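You operate a simulated robot arm through the tools that you are given. There is no shell and no other tool.

You run a simulated two-armed robot. Do the job below in one go: nothing can be reset, and whatever is moved stays where it is left.

## Task
Wind the sled out, scour the track clean and wind it back in.
Fine: use the yellow scourer and put it back. What is to be rubbed or washed off counts as gone when no trace of it is left.
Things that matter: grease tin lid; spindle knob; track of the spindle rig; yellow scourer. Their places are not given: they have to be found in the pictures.

Only the result counts: the job must be done as asked and must still hold three seconds after the hand-in. Knocking over, shifting, dropping, spilling or breaking anything else fails it.

## Robot
Two 7-joint arms with fingered hands on one trunk that stands fixed in place. Base frame: the origin is at the foot of the trunk, x ahead of it, y to its left, z up; the work surface is at about z = 820. Readings come in mm, degrees, newtons and seconds.
The left shoulder is at [70, 139, 1083], the right one opposite. With the tool pointing down near the work surface each hand reaches from about 460 to 840 mm from the base axis, measured 20 degrees to its own side. Payload 3.9 kg a hand.
The TCP of each hand is the grasp point between the finger pads, 29 mm short of the fingertips. In the tool frame z runs along the fingers and y along their closing line. Largest opening 100 mm; the body of the gripper starts 34 mm behind the TCP. The gripper is a hand of 5 fingers: y runs from the thumb to the fingers, the wrist lies at [-15, -105, -177] in the tool frame, and closing takes about 1.5 s.
Orientation is that of the tool frame in the base frame, as [roll, pitch, yaw] about the fixed x, y, z axes, in that order (R = Rz(yaw) Ry(pitch) Rx(roll)). With the fingers straight down and the wrist toward the robot, the tool's x, y and z point along [0, 1, 0], [1, 0, 0] and [0, 0, -1] of the base frame.

## Interface
- The arms move only by the tool step_arm. It takes "left_motion", "right_motion" or both (then of equal length, played together; a hand with none holds still); each is a list of rows, each an object of numbers (a shift or turn left out is 0, a gripper value left out holds the last): "ax", "ay", "az": the turn, a rotation vector about the base's x, y, z in units of 90 degrees (1.0 is 90 degrees); "dx", "dy", "dz": the shift along the base's x, y, z in units of 300 mm (1.0 is 300 mm); "hand": the gripper command, from -1 (shut) to 1 (fully open), values between in proportion. In form: [{"ax": .., "ay": .., "az": .., "dx": .., "dy": .., "dz": .., "hand": ..}, ...]. A call has 1 to 20 rows; each row is the pose to reach, as a shift and turn from the pose commanded when the call began. A call with a number of a shift or a turn outside -1 to 1 is refused whole. Each row takes 0.2 s and may step no farther than 50 mm and 8.6 degrees from the row before; otherwise, or with a gripper value out of range, the whole call is refused. Where a pose cannot be reached the arm comes as near as it can. A force on the tool above 40 N (or 10 N above the force at the start of the call, whichever is more), or a blocked arm, ends the call early, and 0.2 s more pass. Each finger travels about 153 mm/s and halts on what it meets, pressing with about 31 N; the grip force reading is that of the motor and also rises with nothing between the fingers. The clock runs only during rows and for 0.2 s after the last one: add rows that repeat a pose to give the fingers time. It gives the time, the measured TCP pose, the force on the tool (base axes), the opening and the grip force at its end, in the units of the frame above (readings bear some noise), with the torque about the TCP (base axes, N m) and any sound that the robot's microphone picked up.
- Cameras (640 x 400 px; columns grow to the right, rows downward): "scene" is now at [132.2, 35.6, 1399.1]; the picture's right is [0.40, -0.92, 0.00], its down [-0.54, -0.24, -0.80] and it looks along [0.74, 0.32, -0.59] (base axes); focal length 261 px, centre (320, 200). "left" rides on the left gripper at [-66, -86, -121] in its tool frame; the picture's right is [-0.76, -0.31, 0.58], its down [0.59, -0.70, 0.40] and it looks along [0.28, 0.64, 0.71] (tool axes); focal length 247 px, centre (320, 200). "right" rides on the right gripper at [66, -86, -121] in its tool frame; the picture's right is [-0.76, 0.31, -0.58], its down [-0.59, -0.70, 0.40] and it looks along [-0.28, 0.64, 0.71] (tool axes); focal length 247 px, centre (320, 200).
- snapshot(camera): a new picture of that camera. No time passes.
- move_column(by): slides the trunk up (or, below 0, down) by that many mm; the arms and the scene camera ride with it, the base frame stays. It gives what a move gives, with no picture.
- set_grasp(shape, hand): the hand has 5 fingers and takes this shape, open, in about a second: jaw (thumb against the fingers, like two jaws); tri (thumb and two fingers); tip (a fingertip pinch); poke (one finger out to press); point (the index stretched); flat (the hand flat); cup (the hand cupped); fist (a fist). The gripper value then closes the fingers along that shape, each until it touches; the sizes above hold for jaw. It gives what a move gives, with no picture.
- head_to(pan, tilt): turns the head with the scene camera to pan (to the left, within 86 degrees either way) and tilt (down, from -29 to 69), counted from straight ahead of the robot. It gives what a move gives.
- measure_at(camera, pixels): for up to 12 pixels [column, row] of the newest picture of that camera ("zoom" is the newest enlarged one), the place [x, y, z] in the base frame of the surface seen there, good to about 3 mm. No time passes.
- enlarge(camera, box): a new picture of the part [left, top, right, bottom] of that camera's present view, enlarged. No time passes.
- hand_in(): hands the job in; it is judged then, once.

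Open the grippers and draw the arms clear of the work before you hand the job in, unless the task says otherwise.

The tools are called after "Call:" by a JSON object that holds its "op" and its "data". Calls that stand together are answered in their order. step_arm: Moves the arms, as the interface text tells. Its arguments: {"type":"object","properties":{"left_motion":{"type":"array","items":{"type":"object","properties":{"ax":{"type":"number"},"ay":{"type":"number"},"az":{"type":"number"},"dx":{"type":"number"},"dy":{"type":"number"},"dz":{"type":"number"},"hand":{"type":"number"}}}},"right_motion":{"type":"array","items":{"type":"object","properties":{"ax":{"type":"number"},"ay":{"type":"number"},"az":{"type":"number"},"dx":{"type":"number"},"dy":{"type":"number"},"dz":{"type":"number"},"hand":{"type":"number"}}}}},"required":[]} The other tools are called the same way: move_column (by) slides the trunk up or down; set_grasp (shape, hand) gives the hand a shape; head_to (pan, tilt) turns the head that bears the scene camera; snapshot (camera) takes a picture; measure_at (camera, pixels) gives the place of the surface under pixels of a picture; enlarge (camera, box) takes an enlarged picture of a part of a camera's view; hand_in () hands the job in.

At the start:

```text
time: 0.0
left_tool_pos: [464.4, 367.1, 1237.3]
left_tcp_rot: [179.9, 0.0, 110.2]
left_ft_force: [-0.4, -0.7, 1.1]
left_ft_torque: [-0.03, -0.01, -0.02]
left_width: 99.8
left_gripper_force: 0.2
left_shape: jaw
right_tool_pos: [432.0, 0.6, 1224.0]
right_tcp_rot: [-180.0, 0.0, 110.2]
right_ft_force: [-0.5, -0.4, -0.2]
right_ft_torque: [-0.02, 0.02, -0.01]
right_width: 99.7
right_gripper_force: 0.0
right_shape: jaw
trunk travel left (down, up): [-725.0, 115.0]
head pan, tilt: [23.6, 36.5]
```

scene: 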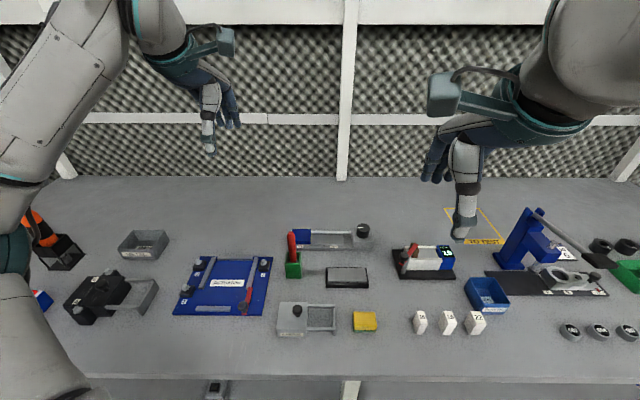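
right: 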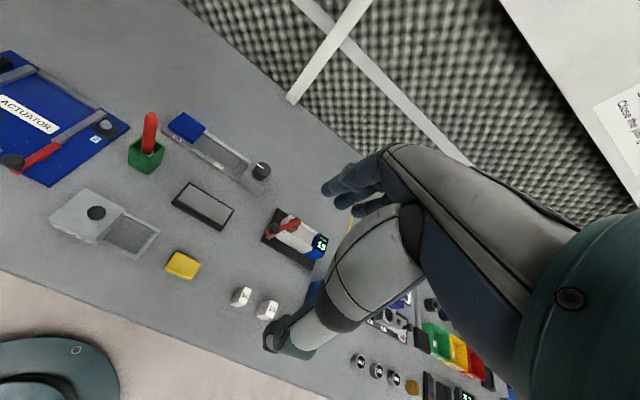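
left: 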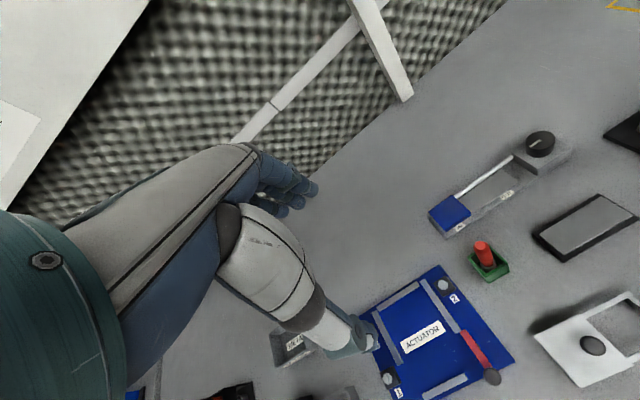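

The scene shows what seems to be the spindle rig (blue sled at (301,237), dark knob at (363,230)), a grey tin with a sliding lid at (305,318), and the yellow scourer at (365,321). I enlarge these areas to look in detail.

Call:
{"op": "enlarge", "data": {"camera": "scene", "box": [270, 210, 400, 291]}}

Call:
{"op": "enlarge", "data": {"camera": "scene", "box": [260, 280, 400, 367]}}

Call:
{"op": "enlarge", "data": {"camera": "left", "box": [400, 110, 640, 260]}}

```text
4.92 times, centred on (335, 250) of scene
```

zoom: 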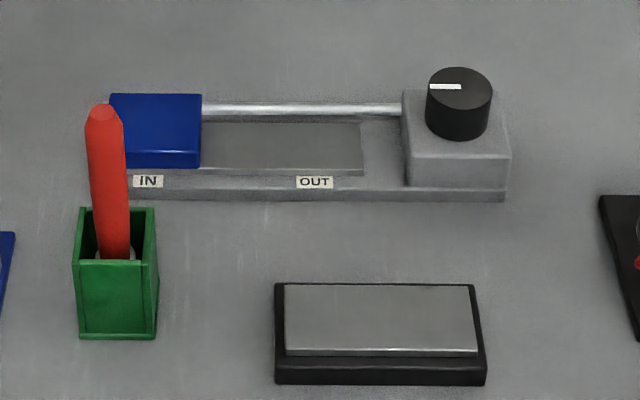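

```text
4.57 times, centred on (330, 324) of scene
```

zoom: 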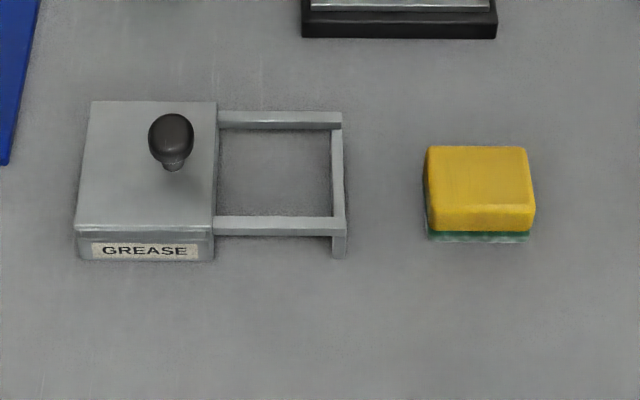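

```text
2.67 times, centred on (520, 185) of left
```

zoom: 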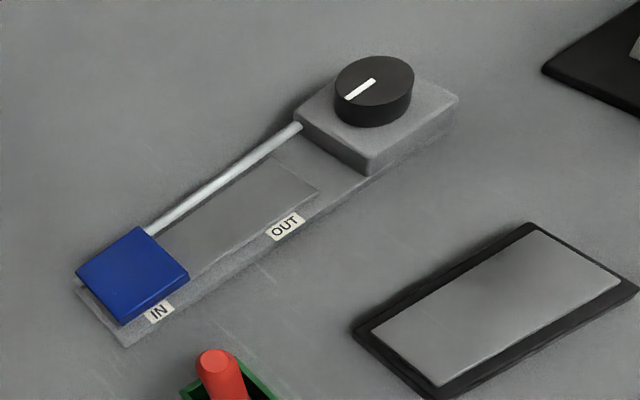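

The rig has a vertical-axis black knob with a white pointer on a grey block, a blue sled at IN, and the tin lid is shut over the left of its frame. I measure key points in the left zoomed picture first.

Call:
{"op": "measure_at", "data": {"camera": "zoom", "pixels": [[375, 82], [345, 97], [373, 80], [400, 110], [336, 85], [413, 75], [330, 150], [135, 270], [225, 215], [285, 228], [240, 180], [158, 312]]}}

Call:
{"op": "snapshot", "data": {"camera": "scene"}}

```text
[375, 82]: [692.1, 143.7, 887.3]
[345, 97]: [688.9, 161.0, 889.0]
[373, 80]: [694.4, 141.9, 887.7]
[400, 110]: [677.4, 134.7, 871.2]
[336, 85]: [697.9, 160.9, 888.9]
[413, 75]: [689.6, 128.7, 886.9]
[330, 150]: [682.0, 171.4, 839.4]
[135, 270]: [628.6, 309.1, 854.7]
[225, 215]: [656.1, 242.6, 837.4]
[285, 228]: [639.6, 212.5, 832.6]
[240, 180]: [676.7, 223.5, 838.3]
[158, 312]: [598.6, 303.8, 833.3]
```

```text
taken
```

scene: 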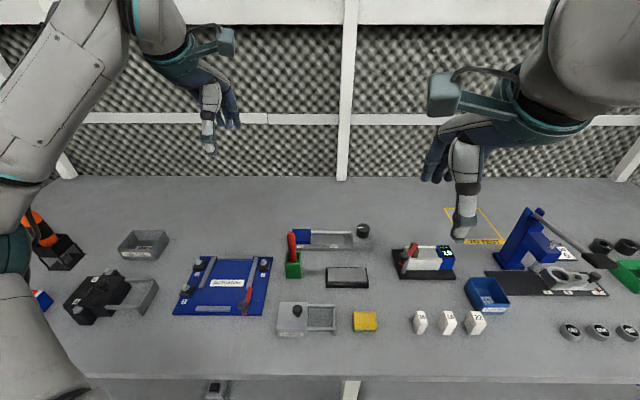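

Next I measure scene points: scourer, tin, knob, sled, and neighbouring things, so I know clearances.

Call:
{"op": "enlarge", "data": {"camera": "scene", "box": [340, 300, 404, 340]}}

Call:
{"op": "measure_at", "data": {"camera": "scene", "pixels": [[365, 318], [297, 311], [281, 304], [306, 304], [283, 328], [345, 275], [293, 240], [292, 268], [320, 318], [301, 236], [363, 226], [420, 315]]}}

```text
10.00 times, centred on (372, 320) of scene
```

zoom: 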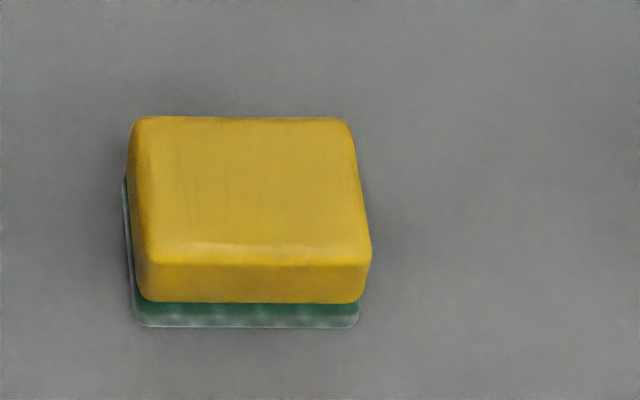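

```text
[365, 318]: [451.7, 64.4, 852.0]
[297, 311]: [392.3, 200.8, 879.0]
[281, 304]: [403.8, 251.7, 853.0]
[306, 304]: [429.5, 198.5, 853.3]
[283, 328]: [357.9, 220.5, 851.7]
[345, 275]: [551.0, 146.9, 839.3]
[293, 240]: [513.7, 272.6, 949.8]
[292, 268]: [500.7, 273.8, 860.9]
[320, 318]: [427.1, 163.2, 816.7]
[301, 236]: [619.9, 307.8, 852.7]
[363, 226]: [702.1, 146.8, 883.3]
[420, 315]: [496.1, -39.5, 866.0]
```

The scourer sits on the table near (452,64), top z≈852. I measure its corners in the zoom.

Call:
{"op": "measure_at", "data": {"camera": "zoom", "pixels": [[142, 124], [340, 126], [360, 254], [158, 252], [250, 190], [250, 285], [250, 315], [140, 322], [358, 322], [50, 200], [450, 250]]}}

Call:
{"op": "enlarge", "data": {"camera": "scene", "box": [284, 215, 380, 275]}}

```text
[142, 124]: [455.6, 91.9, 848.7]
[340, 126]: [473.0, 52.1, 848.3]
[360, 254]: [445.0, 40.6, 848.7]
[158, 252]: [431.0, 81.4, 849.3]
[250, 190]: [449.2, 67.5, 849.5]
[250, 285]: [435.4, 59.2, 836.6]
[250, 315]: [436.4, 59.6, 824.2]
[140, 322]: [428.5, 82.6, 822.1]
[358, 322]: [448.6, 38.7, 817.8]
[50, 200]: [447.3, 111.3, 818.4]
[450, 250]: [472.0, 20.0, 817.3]
```

```text
6.67 times, centred on (332, 245) of scene
```

zoom: 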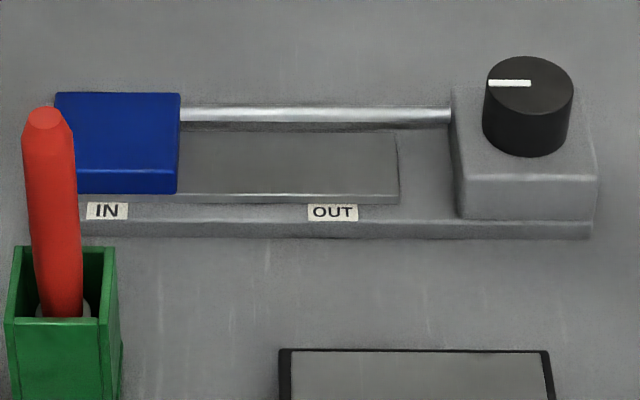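

I measure the rig in this view: sled corners, track ends and edges, knob block.

Call:
{"op": "measure_at", "data": {"camera": "zoom", "pixels": [[62, 98], [175, 98], [170, 165], [80, 162], [185, 140], [390, 140], [392, 185], [190, 188], [290, 160], [430, 170], [300, 222], [320, 115]]}}

Call:
{"op": "measure_at", "data": {"camera": "zoom", "pixels": [[490, 84], [525, 84], [565, 84], [527, 62], [527, 105], [470, 130], [585, 170], [470, 180], [525, 145], [108, 211], [333, 213], [590, 232]]}}

```text
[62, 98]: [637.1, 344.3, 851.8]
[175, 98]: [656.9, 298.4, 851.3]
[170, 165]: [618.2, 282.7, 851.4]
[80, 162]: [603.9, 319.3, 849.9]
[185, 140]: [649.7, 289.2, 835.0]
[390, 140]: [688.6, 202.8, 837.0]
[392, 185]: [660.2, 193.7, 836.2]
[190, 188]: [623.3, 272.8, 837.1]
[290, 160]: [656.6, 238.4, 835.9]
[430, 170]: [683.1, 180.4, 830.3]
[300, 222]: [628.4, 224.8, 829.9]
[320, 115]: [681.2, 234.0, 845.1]
```

```text
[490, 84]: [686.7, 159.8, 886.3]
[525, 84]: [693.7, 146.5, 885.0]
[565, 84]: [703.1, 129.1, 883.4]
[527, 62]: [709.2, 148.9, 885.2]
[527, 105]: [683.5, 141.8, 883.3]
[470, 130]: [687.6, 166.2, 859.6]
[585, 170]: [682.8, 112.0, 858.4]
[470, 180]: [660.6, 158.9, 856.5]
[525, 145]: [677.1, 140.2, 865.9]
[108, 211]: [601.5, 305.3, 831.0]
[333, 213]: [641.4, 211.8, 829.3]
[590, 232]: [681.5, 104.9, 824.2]
```

The knob centre is about (695,145), ~40 mm across, z 858–886; the sled is at (629,311) and travels along about (0.39,-0.92). I bring the left hand above the knob, tool down, opening about 65 mm.

Call:
{"op": "step_arm", "data": {"left_motion": [{"dx": 0.07, "dy": -0.067, "dz": -0.08, "hand": 0.3}, {"dx": 0.14, "dy": -0.134, "dz": -0.16}, {"dx": 0.21, "dy": -0.2, "dz": -0.24}, {"dx": 0.28, "dy": -0.267, "dz": -0.32}, {"dx": 0.35, "dy": -0.335, "dz": -0.4}, {"dx": 0.42, "dy": -0.4, "dz": -0.48}, {"dx": 0.49, "dy": -0.47, "dz": -0.56}, {"dx": 0.56, "dy": -0.537, "dz": -0.64}, {"dx": 0.63, "dy": -0.6, "dz": -0.72}, {"dx": 0.7, "dy": -0.67, "dz": -0.8}, {"dx": 0.77, "dy": -0.74, "dz": -0.88}, {"dx": 0.77, "dy": -0.74, "dz": -0.923}]}}

Call:
{"op": "snapshot", "data": {"camera": "scene"}}

Call:
{"op": "snapshot", "data": {"camera": "left"}}

```text
time: 2.6
left_tool_pos: [660.7, 143.2, 998.4]
left_tcp_rot: [-179.3, -1.3, 110.0]
left_ft_force: [-0.7, -0.1, 0.9]
left_ft_torque: [-0.01, -0.01, 0.03]
left_width: 65.0
left_gripper_force: 0.1
left_shape: jaw
left hand out of reach, approached as far as the arm can: row 10, 11, 12
right_tool_pos: [432.7, -0.1, 1224.5]
right_tcp_rot: [180.0, 0.0, 110.2]
right_ft_force: [0.5, -0.1, -0.3]
right_ft_torque: [0.02, 0.02, 0.03]
right_width: 99.8
right_gripper_force: 0.1
right_shape: jaw
trunk travel left (down, up): [-725.0, 115.0]
head pan, tilt: [23.6, 36.5]
```

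```text
taken
```

scene: 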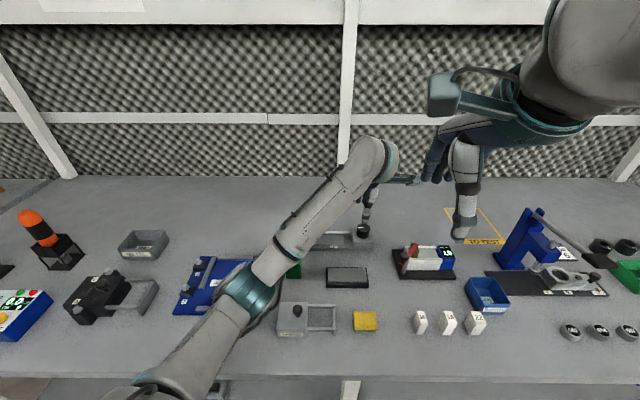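

```text
taken
```

left: 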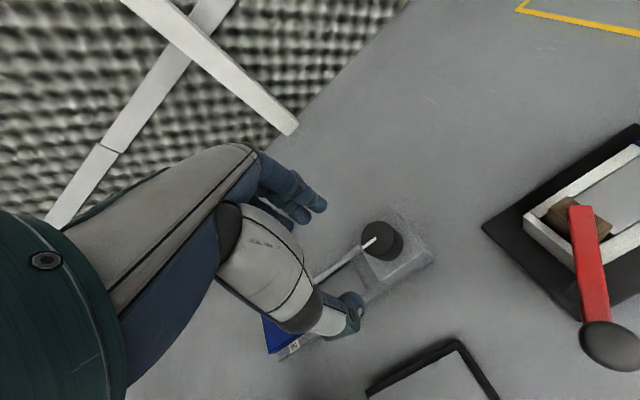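

The arm couldn't reach the last rows; it stopped at (661,143,998) with a low elbow (about (245,290) in scene). I raise the trunk by 90 mm to give the wrist and elbow more room, then look again.

Call:
{"op": "move_column", "data": {"by": 90}}

Call:
{"op": "snapshot", "data": {"camera": "scene"}}

```text
time: 3.9
left_tool_pos: [660.6, 143.6, 1088.3]
left_tcp_rot: [-179.3, -1.4, 110.0]
left_ft_force: [0.8, -0.2, 0.1]
left_ft_torque: [0.02, 0.0, -0.03]
left_width: 65.2
left_gripper_force: 0.0
left_shape: jaw
right_tool_pos: [432.7, -0.2, 1314.4]
right_tcp_rot: [180.0, 0.0, 110.2]
right_ft_force: [0.1, -0.3, -0.3]
right_ft_torque: [0.0, 0.0, 0.02]
right_width: 99.6
right_gripper_force: 0.0
right_shape: jaw
trunk travel left (down, up): [-815.0, 25.0]
head pan, tilt: [23.6, 36.5]
```

```text
taken
```

scene: 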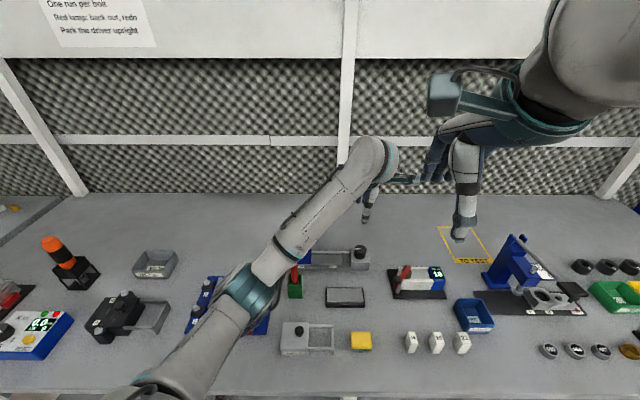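

There are notes on the wall (one at (100,20), and another seen at the edge of the first right picture, "Close the tin…"). I turn the head up to read them before doing anything.

Call:
{"op": "head_to", "data": {"pan": 23.6, "tilt": 5}}

Call:
{"op": "snapshot", "data": {"camera": "scene"}}

Call:
{"op": "snapshot", "data": {"camera": "right"}}

```text
time: 4.8
left_tool_pos: [660.6, 143.2, 1088.2]
left_tcp_rot: [-179.4, -1.3, 110.0]
left_ft_force: [0.2, 0.4, 0.0]
left_ft_torque: [0.01, -0.02, 0.01]
left_width: 65.0
left_gripper_force: 0.1
left_shape: jaw
right_tool_pos: [432.3, 0.5, 1313.7]
right_tcp_rot: [180.0, -0.1, 110.2]
right_ft_force: [0.1, -0.4, 0.4]
right_ft_torque: [0.01, 0.02, -0.02]
right_width: 99.7
right_gripper_force: 0.2
right_shape: jaw
trunk travel left (down, up): [-815.0, 25.0]
head pan, tilt: [23.6, 5.0]
```

```text
taken
```

scene: 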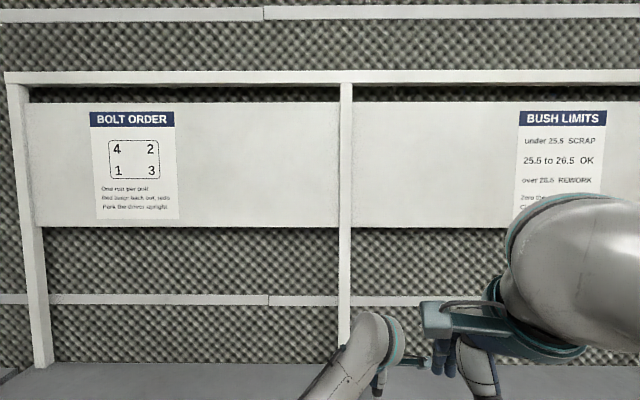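

```text
taken
```

right: 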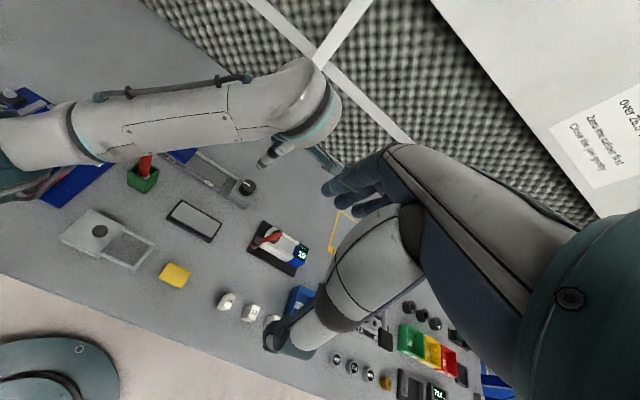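

The two notes concern bolts and bush limits, not the spindle rig. I pan to both sides to see whether any other note concerns the spindle.

Call:
{"op": "head_to", "data": {"pan": 80, "tilt": 10}}

Call:
{"op": "snapshot", "data": {"camera": "scene"}}

Call:
{"op": "head_to", "data": {"pan": -35, "tilt": 10}}

Call:
{"op": "snapshot", "data": {"camera": "scene"}}

```text
time: 6.1
left_tool_pos: [661.0, 143.3, 1088.8]
left_tcp_rot: [-179.5, -1.4, 110.0]
left_ft_force: [0.8, -1.0, -0.7]
left_ft_torque: [0.0, -0.03, 0.0]
left_width: 65.0
left_gripper_force: 0.1
left_shape: jaw
right_tool_pos: [432.8, 0.1, 1314.4]
right_tcp_rot: [179.9, -0.1, 110.1]
right_ft_force: [1.6, 0.4, -0.5]
right_ft_torque: [-0.02, 0.03, 0.01]
right_width: 99.9
right_gripper_force: 0.1
right_shape: jaw
trunk travel left (down, up): [-815.0, 25.0]
head pan, tilt: [80.0, 10.0]
```

```text
taken
```

scene: 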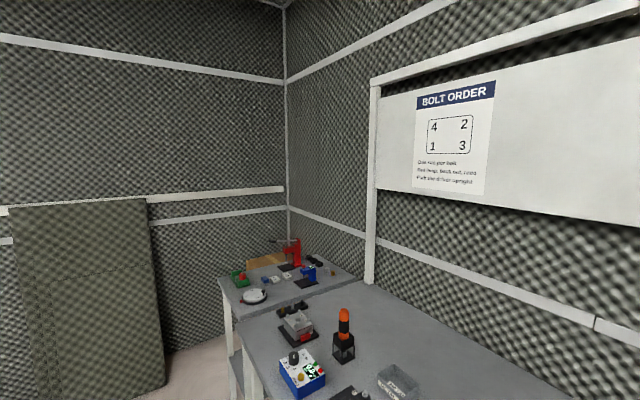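

```text
time: 8.0
left_tool_pos: [660.3, 143.1, 1088.6]
left_tcp_rot: [-179.4, -1.5, 109.9]
left_ft_force: [0.2, -0.5, -0.7]
left_ft_torque: [-0.04, 0.01, 0.0]
left_width: 65.0
left_gripper_force: 0.1
left_shape: jaw
right_tool_pos: [433.1, -0.3, 1314.0]
right_tcp_rot: [-179.9, 0.0, 110.1]
right_ft_force: [0.0, 0.3, -0.5]
right_ft_torque: [-0.01, 0.03, -0.03]
right_width: 99.6
right_gripper_force: 0.1
right_shape: jaw
trunk travel left (down, up): [-815.0, 25.0]
head pan, tilt: [-35.0, 10.0]
```

```text
taken
```

scene: 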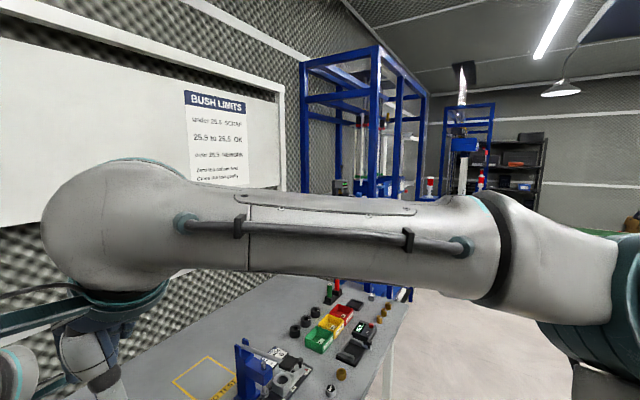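

No note concerns the spindle. I turn the head back to the rig and try a small downward move of the left hand to see how its commanded pose is now counted.

Call:
{"op": "head_to", "data": {"pan": 20, "tilt": 42}}

Call:
{"op": "step_arm", "data": {"left_motion": [{"dz": -0.05}, {"dz": -0.1}, {"dz": -0.1}]}}

```text
time: 9.3
left_tool_pos: [659.6, 143.0, 1088.2]
left_tcp_rot: [-179.3, -1.4, 110.0]
left_ft_force: [0.2, -0.1, 0.6]
left_ft_torque: [-0.01, 0.03, 0.02]
left_width: 64.8
left_gripper_force: 0.1
left_shape: jaw
right_tool_pos: [432.4, -0.2, 1312.4]
right_tcp_rot: [179.9, 0.0, 110.2]
right_ft_force: [-0.3, -0.1, -0.7]
right_ft_torque: [0.01, 0.0, -0.01]
right_width: 99.4
right_gripper_force: 0.1
right_shape: jaw
trunk travel left (down, up): [-815.0, 25.0]
head pan, tilt: [20.0, 42.0]
```

```text
time: 10.1
left_tool_pos: [650.1, 139.7, 1071.7]
left_tcp_rot: [-179.3, -2.1, 110.0]
left_ft_force: [-0.8, -0.5, 0.1]
left_ft_torque: [-0.01, 0.01, 0.01]
left_width: 65.2
left_gripper_force: 0.1
left_shape: jaw
left hand out of reach, approached as far as the arm can: row 1, 2, 3
right_tool_pos: [432.4, -0.5, 1314.2]
right_tcp_rot: [-180.0, -0.1, 110.2]
right_ft_force: [0.3, -0.3, 0.3]
right_ft_torque: [0.01, -0.01, 0.01]
right_width: 99.9
right_gripper_force: 0.0
right_shape: jaw
trunk travel left (down, up): [-815.0, 25.0]
head pan, tilt: [20.0, 42.0]
```

Going down made the reach worse (x fell to 650), so likely a wrist joint limit at this yaw. I back up a little and turn the hand toward yaw ~85, then look at the arm's posture.

Call:
{"op": "step_arm", "data": {"left_motion": [{"dz": 0.05, "dx": -0.05, "az": -0.09}, {"dz": 0.1, "dx": -0.1, "az": -0.18}, {"dz": 0.1, "dx": -0.1, "az": -0.27}, {"dz": 0.1, "dx": -0.1, "az": -0.27}]}}

Call:
{"op": "snapshot", "data": {"camera": "scene"}}

Call:
{"op": "snapshot", "data": {"camera": "right"}}

```text
time: 11.1
left_tool_pos: [620.5, 139.8, 1100.1]
left_tcp_rot: [-179.4, -1.4, 85.6]
left_ft_force: [-1.2, 1.4, -0.2]
left_ft_torque: [0.02, -0.01, -0.01]
left_width: 65.3
left_gripper_force: 0.1
left_shape: jaw
right_tool_pos: [431.1, -0.4, 1315.3]
right_tcp_rot: [-180.0, 0.0, 110.1]
right_ft_force: [0.9, -0.3, 0.4]
right_ft_torque: [-0.01, -0.01, -0.02]
right_width: 99.8
right_gripper_force: 0.1
right_shape: jaw
trunk travel left (down, up): [-815.0, 25.0]
head pan, tilt: [20.0, 42.0]
```

```text
taken
```

scene: 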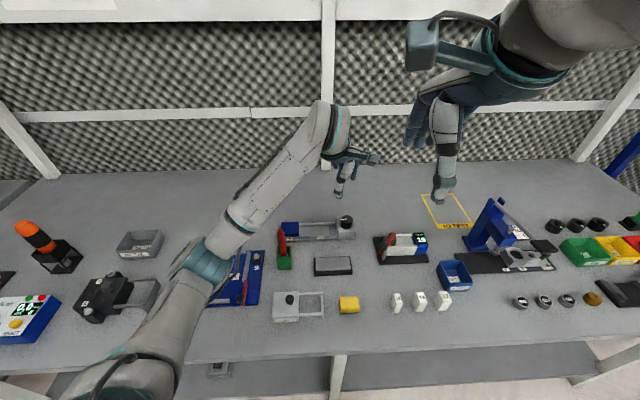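

```text
taken
```

right: 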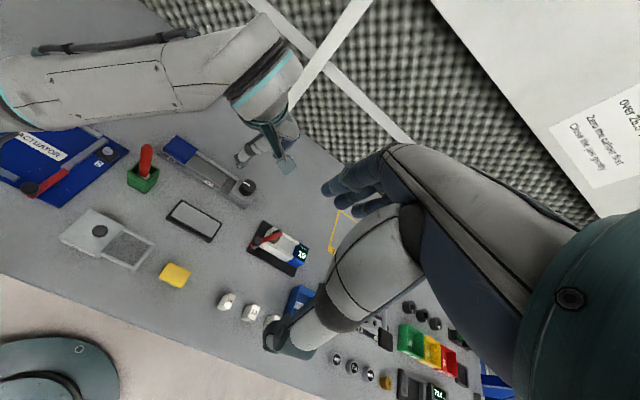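

The commanded pose follows what was reached, and at yaw 85.6 it's fine. I now move forward and down in stages toward above the knob.

Call:
{"op": "step_arm", "data": {"left_motion": [{"dx": 0.06, "dy": 0.0, "dz": -0.1}, {"dx": 0.12, "dy": 0.01, "dz": -0.2}, {"dx": 0.18, "dy": 0.017, "dz": -0.3}, {"dx": 0.25, "dy": 0.017, "dz": -0.4}, {"dx": 0.25, "dy": 0.017, "dz": -0.5}, {"dx": 0.25, "dy": 0.017, "dz": -0.5}]}}

```text
time: 12.5
left_tool_pos: [694.5, 145.7, 948.5]
left_tcp_rot: [-179.4, -1.5, 85.7]
left_ft_force: [-0.7, -0.2, 0.2]
left_ft_torque: [-0.01, 0.0, 0.01]
left_width: 65.5
left_gripper_force: 0.1
left_shape: jaw
right_tool_pos: [432.3, -0.1, 1314.3]
right_tcp_rot: [-180.0, 0.0, 110.2]
right_ft_force: [-0.8, 0.5, 0.1]
right_ft_torque: [-0.01, 0.01, 0.03]
right_width: 99.7
right_gripper_force: 0.0
right_shape: jaw
trunk travel left (down, up): [-815.0, 25.0]
head pan, tilt: [20.0, 42.0]
```

Reached (694.5,145.7,948). I level the small tilt and test how far the wrist can turn at this place, first in the negative sense by up to 81°.

Call:
{"op": "step_arm", "data": {"left_motion": [{"ax": -0.0171, "ay": -0.0054}, {"ax": -0.0171, "ay": -0.0054, "az": -0.09}, {"ax": -0.0171, "ay": -0.0054, "az": -0.18}, {"ax": -0.0171, "ay": -0.0054, "az": -0.27}, {"ax": -0.0171, "ay": -0.0054, "az": -0.36}, {"ax": -0.0171, "ay": -0.0054, "az": -0.45}, {"ax": -0.0171, "ay": -0.0054, "az": -0.54}, {"ax": -0.0171, "ay": -0.0054, "az": -0.63}, {"ax": -0.0171, "ay": -0.0054, "az": -0.72}, {"ax": -0.0171, "ay": -0.0054, "az": -0.81}, {"ax": -0.0171, "ay": -0.0054, "az": -0.9}]}}

Call:
{"op": "snapshot", "data": {"camera": "scene"}}

```text
time: 14.9
left_tool_pos: [689.9, 145.3, 952.3]
left_tcp_rot: [179.4, -0.7, 4.6]
left_ft_force: [0.1, 0.0, -0.1]
left_ft_torque: [-0.01, 0.01, 0.03]
left_width: 65.3
left_gripper_force: 0.2
left_shape: jaw
left hand out of reach, approached as far as the arm can: row 1, 11
right_tool_pos: [432.0, -1.4, 1314.5]
right_tcp_rot: [180.0, -0.1, 110.3]
right_ft_force: [0.2, -0.2, 0.3]
right_ft_torque: [-0.01, 0.01, 0.03]
right_width: 100.0
right_gripper_force: 0.1
right_shape: jaw
trunk travel left (down, up): [-815.0, 25.0]
head pan, tilt: [20.0, 42.0]
```

```text
taken
```

scene: 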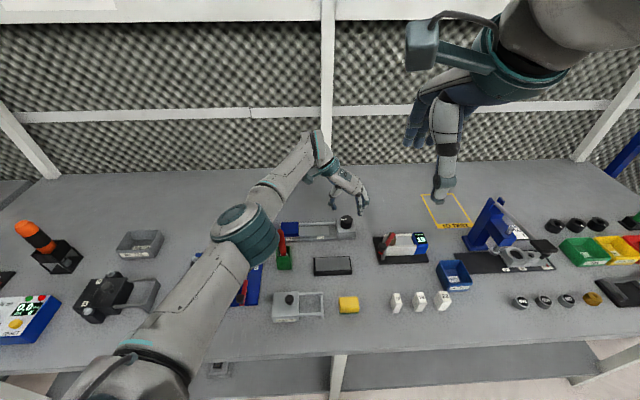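

The wrist can turn from about yaw 5 to 85 here, i.e. about 80° per stroke. I check the knob's exact place with the left camera.

Call:
{"op": "snapshot", "data": {"camera": "left"}}

Call:
{"op": "enlarge", "data": {"camera": "scene", "box": [270, 190, 382, 260]}}

```text
taken
```

left: 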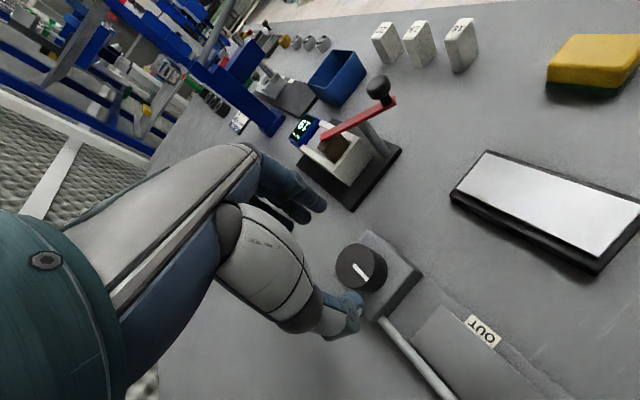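

```text
5.71 times, centred on (326, 225) of scene
```

zoom: 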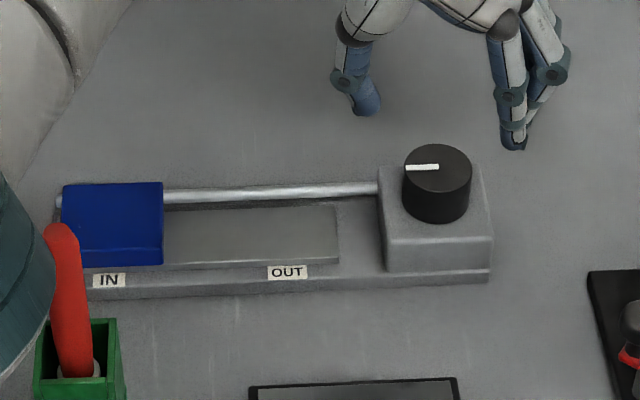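

I measure the knob top centre and rim, the finger tips, and the elbow near the red peg to check clearance.

Call:
{"op": "measure_at", "data": {"camera": "zoom", "pixels": [[438, 167], [407, 167], [468, 167], [438, 147], [438, 187], [365, 105], [513, 140], [45, 300], [20, 330], [30, 230], [62, 232], [390, 175]]}}

Call:
{"op": "measure_at", "data": {"camera": "left", "pixels": [[362, 262], [345, 253], [378, 268], [355, 248], [365, 275], [405, 265], [345, 325]]}}

```text
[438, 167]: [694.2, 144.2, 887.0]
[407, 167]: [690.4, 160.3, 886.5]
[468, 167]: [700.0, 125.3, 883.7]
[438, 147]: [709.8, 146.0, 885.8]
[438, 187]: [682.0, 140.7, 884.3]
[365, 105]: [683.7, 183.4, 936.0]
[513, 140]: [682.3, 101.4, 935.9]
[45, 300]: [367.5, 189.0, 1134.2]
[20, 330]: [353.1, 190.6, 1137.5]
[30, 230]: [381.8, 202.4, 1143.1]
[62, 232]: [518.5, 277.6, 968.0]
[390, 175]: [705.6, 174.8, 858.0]
```

```text
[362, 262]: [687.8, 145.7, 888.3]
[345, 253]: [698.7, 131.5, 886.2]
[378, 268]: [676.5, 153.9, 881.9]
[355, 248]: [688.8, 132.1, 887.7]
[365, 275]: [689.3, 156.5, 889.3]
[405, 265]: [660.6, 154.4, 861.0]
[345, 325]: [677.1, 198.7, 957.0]
```

The knob centre is about (694.5,144), top z≈886, and the elbow clears the peg. I level the hand, set yaw ≈10, centre over the knob and lower to TCP z 893 (fingertips at ~864, above the block top at 858).

Call:
{"op": "step_arm", "data": {"left_motion": [{"ax": 0.006, "ay": 0.0083, "az": 0.06, "dx": 0.0145, "dy": -0.0043}, {"ax": 0.006, "ay": 0.0083, "az": 0.06, "dx": 0.0145, "dy": -0.0043, "dz": -0.05}, {"ax": 0.006, "ay": 0.0083, "az": 0.06, "dx": 0.0145, "dy": -0.0043, "dz": -0.1}, {"ax": 0.006, "ay": 0.0083, "az": 0.06, "dx": 0.0145, "dy": -0.0043, "dz": -0.15}, {"ax": 0.006, "ay": 0.0083, "az": 0.06, "dx": 0.0145, "dy": -0.0043, "dz": -0.197}, {"ax": 0.006, "ay": 0.0083, "az": 0.06, "dx": 0.0145, "dy": -0.0043, "dz": -0.197}]}}

Call:
{"op": "enlarge", "data": {"camera": "scene", "box": [270, 190, 382, 260]}}

```text
time: 16.3
left_tool_pos: [692.9, 145.1, 892.3]
left_tcp_rot: [180.0, 0.0, 10.2]
left_ft_force: [-0.2, 0.1, -0.4]
left_ft_torque: [0.01, -0.01, -0.02]
left_width: 65.2
left_gripper_force: 0.1
left_shape: jaw
right_tool_pos: [433.2, 0.7, 1314.0]
right_tcp_rot: [180.0, -0.1, 110.1]
right_ft_force: [0.1, 0.6, -0.3]
right_ft_torque: [-0.03, 0.0, -0.02]
right_width: 100.2
right_gripper_force: 0.1
right_shape: jaw
trunk travel left (down, up): [-815.0, 25.0]
head pan, tilt: [20.0, 42.0]
```

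```text
5.71 times, centred on (326, 225) of scene
```

zoom: 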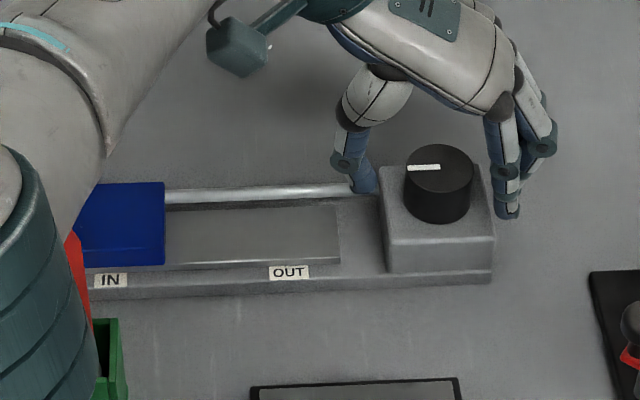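

The thumb and fingers straddle the knob (thumb tip (365,187), finger tips (508,213) in the zoom). I close the hand on the knob.

Call:
{"op": "step_arm", "data": {"left_motion": [{"hand": -1}, {"hand": -1}, {"hand": -1}, {"hand": -1}, {"hand": -1}]}}

Call:
{"op": "enlarge", "data": {"camera": "scene", "box": [270, 190, 382, 260]}}

```text
time: 17.5
left_tool_pos: [690.9, 145.2, 893.2]
left_tcp_rot: [179.9, -0.2, 10.1]
left_ft_force: [-3.2, 3.0, -1.8]
left_ft_torque: [0.03, 0.04, -0.01]
left_width: 30.3
left_gripper_force: 31.1
left_shape: jaw
right_tool_pos: [432.5, 1.3, 1315.8]
right_tcp_rot: [179.9, 0.0, 110.3]
right_ft_force: [0.1, 1.5, 0.2]
right_ft_torque: [0.0, -0.01, 0.02]
right_width: 99.5
right_gripper_force: 0.0
right_shape: jaw
trunk travel left (down, up): [-815.0, 25.0]
head pan, tilt: [20.0, 42.0]
```

```text
5.71 times, centred on (326, 225) of scene
```

zoom: 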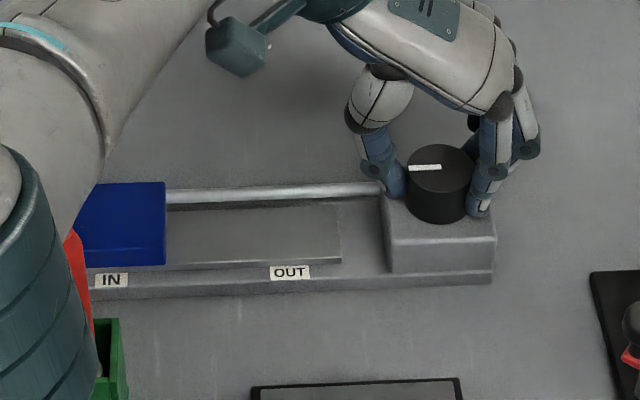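

The hand holds the knob (width 30, grip 31 N). I try turning counter-clockwise (seen from above) by ~24° and watch the sled.

Call:
{"op": "step_arm", "data": {"left_motion": [{"az": 0.09}, {"az": 0.18}, {"az": 0.27}, {"az": 0.27}]}}

Call:
{"op": "enlarge", "data": {"camera": "scene", "box": [270, 190, 382, 260]}}

```text
time: 18.5
left_tool_pos: [726.3, 146.8, 887.8]
left_tcp_rot: [179.9, 0.1, 30.9]
left_ft_force: [1.3, 0.7, 0.3]
left_ft_torque: [0.02, -0.02, 0.02]
left_width: 21.6
left_gripper_force: 30.9
left_shape: jaw
left hand out of reach, approached as far as the arm can: row 1, 2, 3, 4
right_tool_pos: [432.1, 0.8, 1313.9]
right_tcp_rot: [-180.0, 0.0, 110.2]
right_ft_force: [-0.3, 0.5, 0.0]
right_ft_torque: [0.03, 0.02, 0.0]
right_width: 99.9
right_gripper_force: 0.0
right_shape: jaw
trunk travel left (down, up): [-815.0, 25.0]
head pan, tilt: [20.0, 42.0]
```

```text
5.71 times, centred on (326, 225) of scene
```

zoom: 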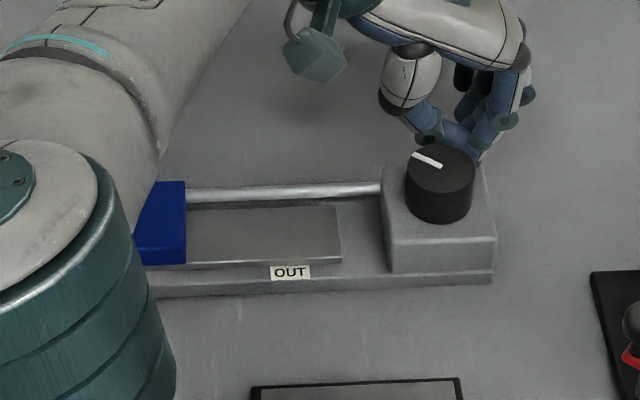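

The hand slipped off toward +x as the IK hit a limit, but the knob turned about 25° clockwise and the sled moved out ~12 mm: clockwise winds out at about 0.5 mm/deg. I lift the hand straight up clear of the knob, then back to centre.

Call:
{"op": "step_arm", "data": {"left_motion": [{"dz": 0.06}, {"dz": 0.12}, {"dz": 0.18}, {"dz": 0.24}, {"dz": 0.3, "hand": 0.3}, {"dz": 0.3, "hand": 0.3}]}}

Call:
{"op": "snapshot", "data": {"camera": "scene"}}

```text
time: 19.9
left_tool_pos: [735.8, 147.3, 977.4]
left_tcp_rot: [180.0, 0.2, 30.7]
left_ft_force: [-0.4, -0.1, -0.2]
left_ft_torque: [0.0, -0.01, 0.01]
left_width: 64.8
left_gripper_force: 0.1
left_shape: jaw
left hand out of reach, approached as far as the arm can: row 2, 3, 4, 5, 6
right_tool_pos: [432.4, -0.5, 1314.7]
right_tcp_rot: [-180.0, 0.0, 110.2]
right_ft_force: [0.3, 0.0, 1.0]
right_ft_torque: [-0.03, -0.02, -0.01]
right_width: 99.9
right_gripper_force: 0.1
right_shape: jaw
trunk travel left (down, up): [-815.0, 25.0]
head pan, tilt: [20.0, 42.0]
```

```text
taken
```

scene: 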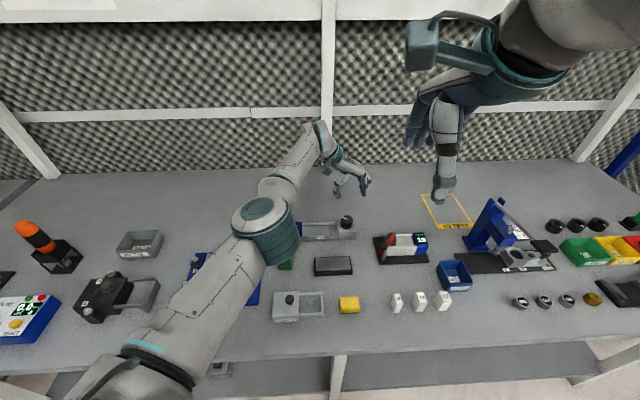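

The arm seems stuck against a joint limit in this posture. I bring the hand back to the good pose reached earlier (x≈620, z≈1100, yaw≈85) to reset the posture.

Call:
{"op": "step_arm", "data": {"left_motion": [{"dx": -0.06, "dz": 0.06, "az": 0.09}, {"dx": -0.12, "dz": 0.12, "az": 0.18}, {"dx": -0.18, "dz": 0.18, "az": 0.27}, {"dx": -0.24, "dz": 0.24, "az": 0.36}, {"dx": -0.3, "dz": 0.3, "az": 0.45}, {"dx": -0.36, "dz": 0.36, "az": 0.54}, {"dx": -0.386, "dz": 0.4, "az": 0.6}, {"dx": -0.386, "dz": 0.4, "az": 0.6}]}}

Call:
{"op": "snapshot", "data": {"camera": "scene"}}

```text
time: 21.7
left_tool_pos: [618.9, 145.2, 1097.0]
left_tcp_rot: [-180.0, -0.1, 84.8]
left_ft_force: [-0.7, 0.1, 0.1]
left_ft_torque: [0.04, -0.01, 0.04]
left_width: 65.1
left_gripper_force: 0.1
left_shape: jaw
left hand out of reach, approached as far as the arm can: row 1, 2, 3
right_tool_pos: [432.6, -5.6, 1315.3]
right_tcp_rot: [-180.0, -0.2, 110.2]
right_ft_force: [0.7, -1.0, -0.5]
right_ft_torque: [0.01, 0.02, 0.02]
right_width: 99.7
right_gripper_force: 0.1
right_shape: jaw
trunk travel left (down, up): [-815.0, 25.0]
head pan, tilt: [20.0, 42.0]
```

```text
taken
```

scene: 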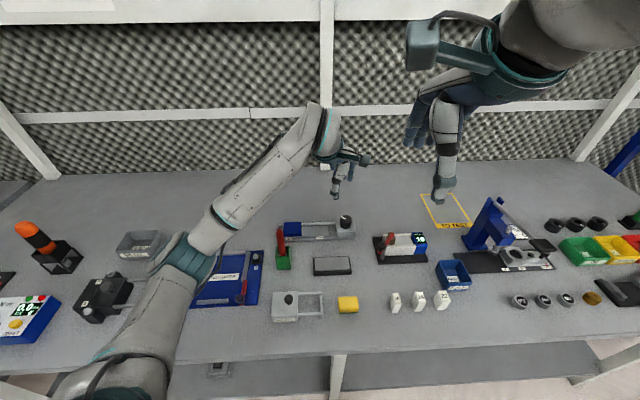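

The posture is reset at (619,145,1097), yaw 85. I move the right arm farther to the right out of the way while lowering the left hand to just above the knob at (694,144), z≈915.

Call:
{"op": "step_arm", "data": {"left_motion": [{"dx": 0.05, "dz": -0.1}, {"dx": 0.1, "dz": -0.2}, {"dx": 0.15, "dz": -0.3}, {"dx": 0.2, "dz": -0.4}, {"dx": 0.25, "dz": -0.5}, {"dx": 0.25, "dz": -0.56}, {"dx": 0.25, "dz": -0.606}, {"dx": 0.25, "dz": -0.606}], "right_motion": [{"dy": -0.08}, {"dy": -0.16}, {"dy": -0.24}, {"dy": -0.32}, {"dy": -0.4}, {"dy": -0.48}, {"dy": -0.56}, {"dy": -0.6}]}}

Call:
{"op": "enlarge", "data": {"camera": "scene", "box": [270, 190, 382, 260]}}

```text
time: 23.5
left_tool_pos: [700.6, 149.7, 920.6]
left_tcp_rot: [-179.4, -0.2, 83.9]
left_ft_force: [-0.5, -0.5, 0.7]
left_ft_torque: [-0.01, 0.0, 0.0]
left_width: 65.0
left_gripper_force: 0.1
left_shape: jaw
left hand out of reach, approached as far as the arm can: row 6, 7, 8
right_tool_pos: [431.3, -181.0, 1314.7]
right_tcp_rot: [180.0, 0.0, 110.1]
right_ft_force: [0.6, 0.6, -0.6]
right_ft_torque: [0.0, -0.01, -0.01]
right_width: 99.8
right_gripper_force: 0.0
right_shape: jaw
trunk travel left (down, up): [-815.0, 25.0]
head pan, tilt: [20.0, 42.0]
```

```text
5.71 times, centred on (326, 225) of scene
```

zoom: 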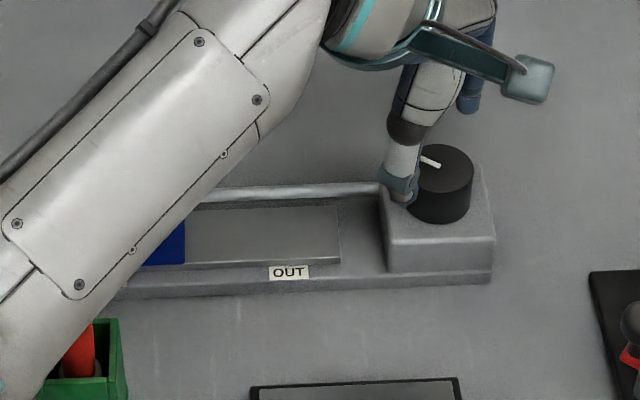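

At z≈920 the hand is pushed outward (700,150), so some joint limit acts. I take a full scene picture and measure the elbow and forearm to understand the posture.

Call:
{"op": "snapshot", "data": {"camera": "scene"}}

Call:
{"op": "measure_at", "data": {"camera": "scene", "pixels": [[250, 245], [185, 265], [330, 150], [120, 350], [300, 200], [215, 275]]}}

```text
taken
```

scene: 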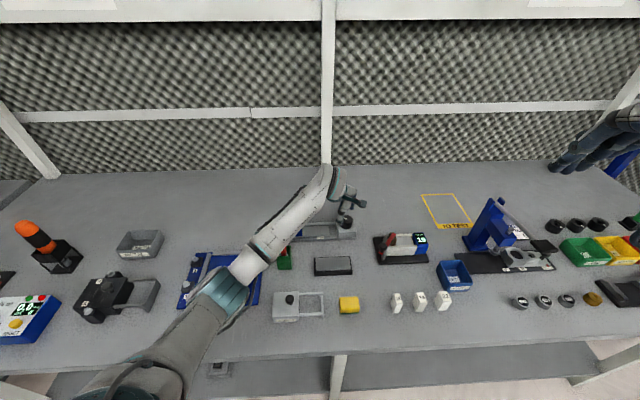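

```text
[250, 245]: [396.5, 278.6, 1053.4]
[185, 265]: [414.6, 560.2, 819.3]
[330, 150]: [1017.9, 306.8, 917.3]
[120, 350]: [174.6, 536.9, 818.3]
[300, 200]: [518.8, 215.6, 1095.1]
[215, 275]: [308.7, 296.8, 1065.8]
```

The wrist's sideways limit depends on forearm heading; at trunk +90 and z≈950 the whole range yaw 5–84 was reachable. So I lift the hand to z≈980 over the knob and then lower the trunk by 53 mm, giving the same arm posture at knob height.

Call:
{"op": "step_arm", "data": {"left_motion": [{"dz": 0.07, "dx": -0.01, "dy": -0.01, "az": -0.02}, {"dz": 0.14, "dx": -0.022, "dy": -0.019, "az": -0.044}, {"dz": 0.2, "dx": -0.022, "dy": -0.019, "az": -0.044}, {"dz": 0.2, "dx": -0.022, "dy": -0.019, "az": -0.044}]}}

Call:
{"op": "move_column", "data": {"by": -53}}

```text
time: 24.5
left_tool_pos: [695.8, 145.5, 980.4]
left_tcp_rot: [180.0, 0.2, 80.7]
left_ft_force: [1.0, 1.1, 0.1]
left_ft_torque: [0.02, -0.04, 0.0]
left_width: 65.0
left_gripper_force: 0.0
left_shape: jaw
right_tool_pos: [431.5, -180.2, 1315.5]
right_tcp_rot: [180.0, 0.0, 110.1]
right_ft_force: [-1.1, 0.0, -1.0]
right_ft_torque: [0.0, -0.01, -0.02]
right_width: 99.9
right_gripper_force: 0.2
right_shape: jaw
trunk travel left (down, up): [-815.0, 25.0]
head pan, tilt: [20.0, 42.0]
```

```text
time: 25.4
left_tool_pos: [694.9, 147.3, 927.0]
left_tcp_rot: [180.0, 0.2, 80.8]
left_ft_force: [-0.2, -0.4, -0.6]
left_ft_torque: [0.02, -0.02, 0.02]
left_width: 65.1
left_gripper_force: 0.1
left_shape: jaw
right_tool_pos: [430.7, -179.6, 1262.6]
right_tcp_rot: [179.9, 0.1, 110.3]
right_ft_force: [-0.1, -0.7, 0.1]
right_ft_torque: [-0.05, -0.01, -0.02]
right_width: 99.6
right_gripper_force: 0.3
right_shape: jaw
trunk travel left (down, up): [-762.0, 78.0]
head pan, tilt: [20.0, 42.0]
```

Now at (695,147,927), tips just above the knob. I do a dry turn here from yaw 80 to ~13 and back to make sure both ways are reachable.

Call:
{"op": "step_arm", "data": {"left_motion": [{"az": -0.09}, {"az": -0.18}, {"az": -0.27}, {"az": -0.36}, {"az": -0.45}, {"az": -0.54}, {"az": -0.63}, {"az": -0.72}, {"az": -0.75}, {"az": -0.75}]}}

Call:
{"op": "snapshot", "data": {"camera": "scene"}}

Call:
{"op": "step_arm", "data": {"left_motion": [{"az": 0.09}, {"az": 0.18}, {"az": 0.27}, {"az": 0.36}, {"az": 0.45}, {"az": 0.54}, {"az": 0.63}, {"az": 0.72}, {"az": 0.75}, {"az": 0.75}]}}

Call:
{"op": "enlarge", "data": {"camera": "scene", "box": [270, 190, 382, 260]}}

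```text
time: 27.6
left_tool_pos: [696.6, 145.8, 928.4]
left_tcp_rot: [180.0, 0.1, 13.2]
left_ft_force: [-0.1, -0.3, 0.0]
left_ft_torque: [-0.02, -0.02, 0.03]
left_width: 65.1
left_gripper_force: 0.0
left_shape: jaw
right_tool_pos: [431.9, -179.3, 1261.7]
right_tcp_rot: [-180.0, 0.1, 110.3]
right_ft_force: [-0.8, 0.3, -0.4]
right_ft_torque: [-0.05, -0.04, 0.04]
right_width: 99.7
right_gripper_force: 0.1
right_shape: jaw
trunk travel left (down, up): [-762.0, 78.0]
head pan, tilt: [20.0, 42.0]
```

```text
taken
```

scene: 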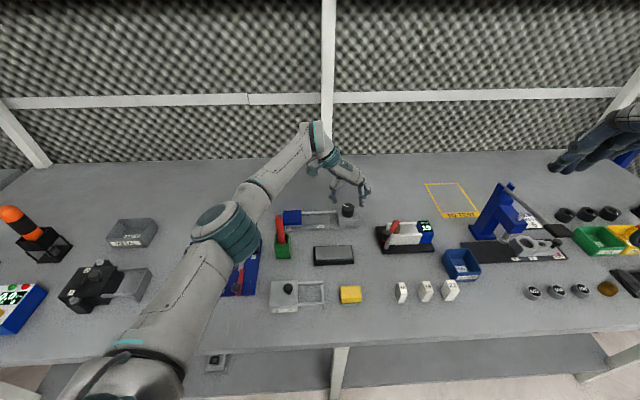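

```text
time: 29.8
left_tool_pos: [695.2, 145.9, 926.9]
left_tcp_rot: [180.0, 0.1, 80.8]
left_ft_force: [-0.1, 0.8, 0.3]
left_ft_torque: [-0.03, 0.0, 0.03]
left_width: 65.2
left_gripper_force: 0.0
left_shape: jaw
right_tool_pos: [432.0, -179.6, 1260.8]
right_tcp_rot: [180.0, 0.0, 110.1]
right_ft_force: [-0.1, -0.1, -0.3]
right_ft_torque: [0.01, -0.01, 0.01]
right_width: 99.9
right_gripper_force: 0.0
right_shape: jaw
trunk travel left (down, up): [-762.0, 78.0]
head pan, tilt: [20.0, 42.0]
```

```text
5.71 times, centred on (326, 225) of scene
```

zoom: 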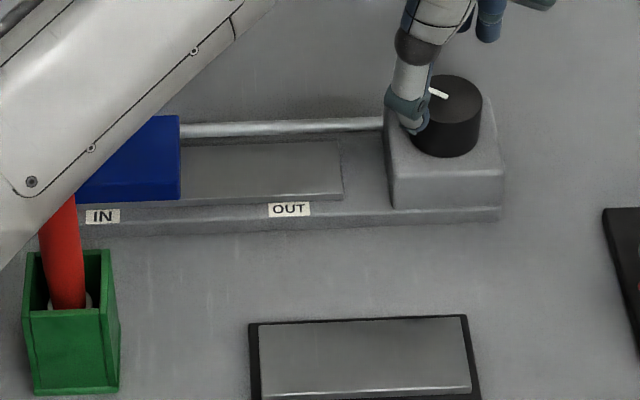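

Both ways work. Before lowering I recheck the knob's centre from this zoom (right rim (480,100), far rim (452,77), near rim (452,118)).

Call:
{"op": "measure_at", "data": {"camera": "zoom", "pixels": [[452, 97], [479, 99], [455, 79], [452, 115], [430, 125], [415, 130], [497, 170], [445, 150]]}}

Call:
{"op": "snapshot", "data": {"camera": "left"}}

```text
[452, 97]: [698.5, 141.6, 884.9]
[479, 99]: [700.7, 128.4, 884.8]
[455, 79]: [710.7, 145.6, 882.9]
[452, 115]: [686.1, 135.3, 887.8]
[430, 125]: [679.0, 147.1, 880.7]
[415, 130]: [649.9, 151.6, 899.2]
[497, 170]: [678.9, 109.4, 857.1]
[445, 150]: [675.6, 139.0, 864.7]
```

```text
taken
```

left: 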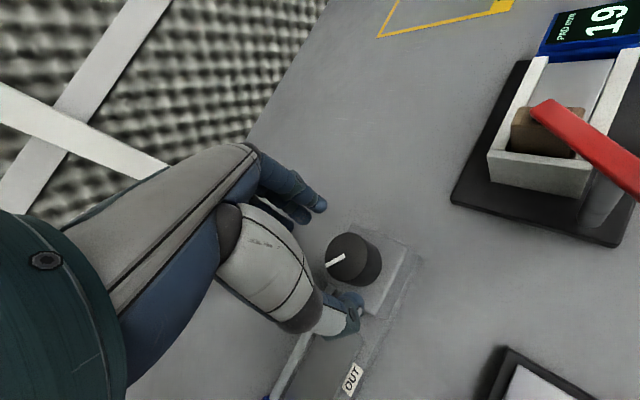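

The centre is about (695,145), matching the TCP. I lower 30 mm and close on the knob.

Call:
{"op": "step_arm", "data": {"left_motion": [{"dz": -0.04}, {"dz": -0.08}, {"dz": -0.105}, {"dz": -0.105}, {"dz": -0.105, "hand": -1}, {"dz": -0.105, "hand": -1}, {"dz": -0.105, "hand": -1}, {"dz": -0.105, "hand": -1}, {"dz": -0.105, "hand": -1}]}}

Call:
{"op": "enlarge", "data": {"camera": "scene", "box": [270, 180, 382, 250]}}

```text
time: 31.8
left_tool_pos: [695.2, 146.0, 896.4]
left_tcp_rot: [180.0, 0.1, 80.7]
left_ft_force: [-4.9, 1.4, -1.8]
left_ft_torque: [-0.01, 0.02, -0.01]
left_width: 29.6
left_gripper_force: 31.3
left_shape: jaw
right_tool_pos: [430.8, -179.2, 1260.4]
right_tcp_rot: [-179.9, 0.1, 110.3]
right_ft_force: [0.2, -0.1, -0.1]
right_ft_torque: [-0.01, 0.02, 0.0]
right_width: 99.7
right_gripper_force: 0.1
right_shape: jaw
trunk travel left (down, up): [-762.0, 78.0]
head pan, tilt: [20.0, 42.0]
```

```text
5.71 times, centred on (326, 215) of scene
```

zoom: 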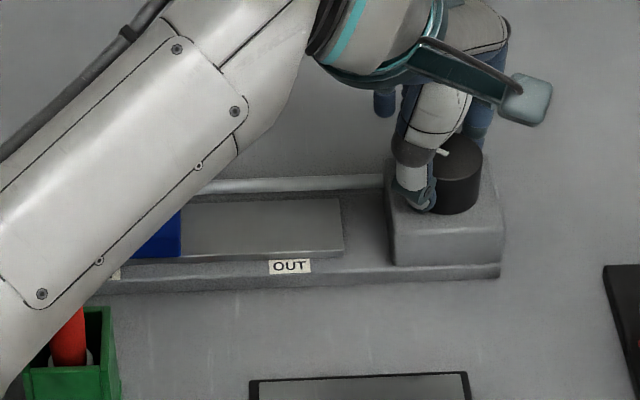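

The grip holds at width 30. I wind clockwise (az negative) by 67°.

Call:
{"op": "step_arm", "data": {"left_motion": [{"az": -0.08}, {"az": -0.16}, {"az": -0.24}, {"az": -0.32}, {"az": -0.4}, {"az": -0.48}, {"az": -0.56}, {"az": -0.64}, {"az": -0.72}, {"az": -0.75}, {"az": -0.75}]}}

Call:
{"op": "enlarge", "data": {"camera": "scene", "box": [270, 180, 382, 250]}}

```text
time: 34.2
left_tool_pos: [695.5, 145.3, 895.6]
left_tcp_rot: [180.0, 0.1, 13.2]
left_ft_force: [5.6, -3.3, -0.2]
left_ft_torque: [-0.19, -0.18, 0.01]
left_width: 28.6
left_gripper_force: 31.0
left_shape: jaw
right_tool_pos: [432.9, -180.2, 1261.0]
right_tcp_rot: [-180.0, 0.0, 110.2]
right_ft_force: [0.0, -0.3, 0.0]
right_ft_torque: [-0.02, 0.01, -0.03]
right_width: 100.0
right_gripper_force: 0.0
right_shape: jaw
trunk travel left (down, up): [-762.0, 78.0]
head pan, tilt: [20.0, 42.0]
```

```text
5.71 times, centred on (326, 215) of scene
```

zoom: 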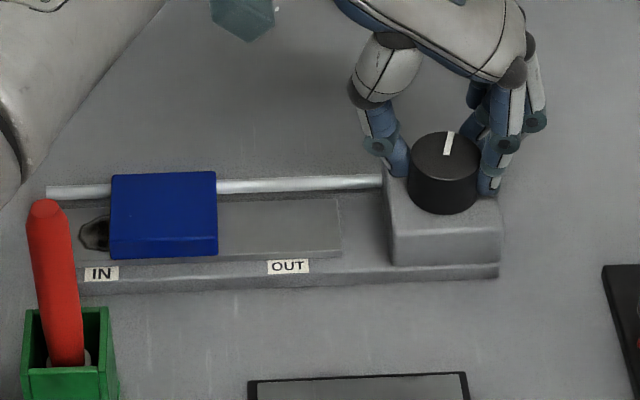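

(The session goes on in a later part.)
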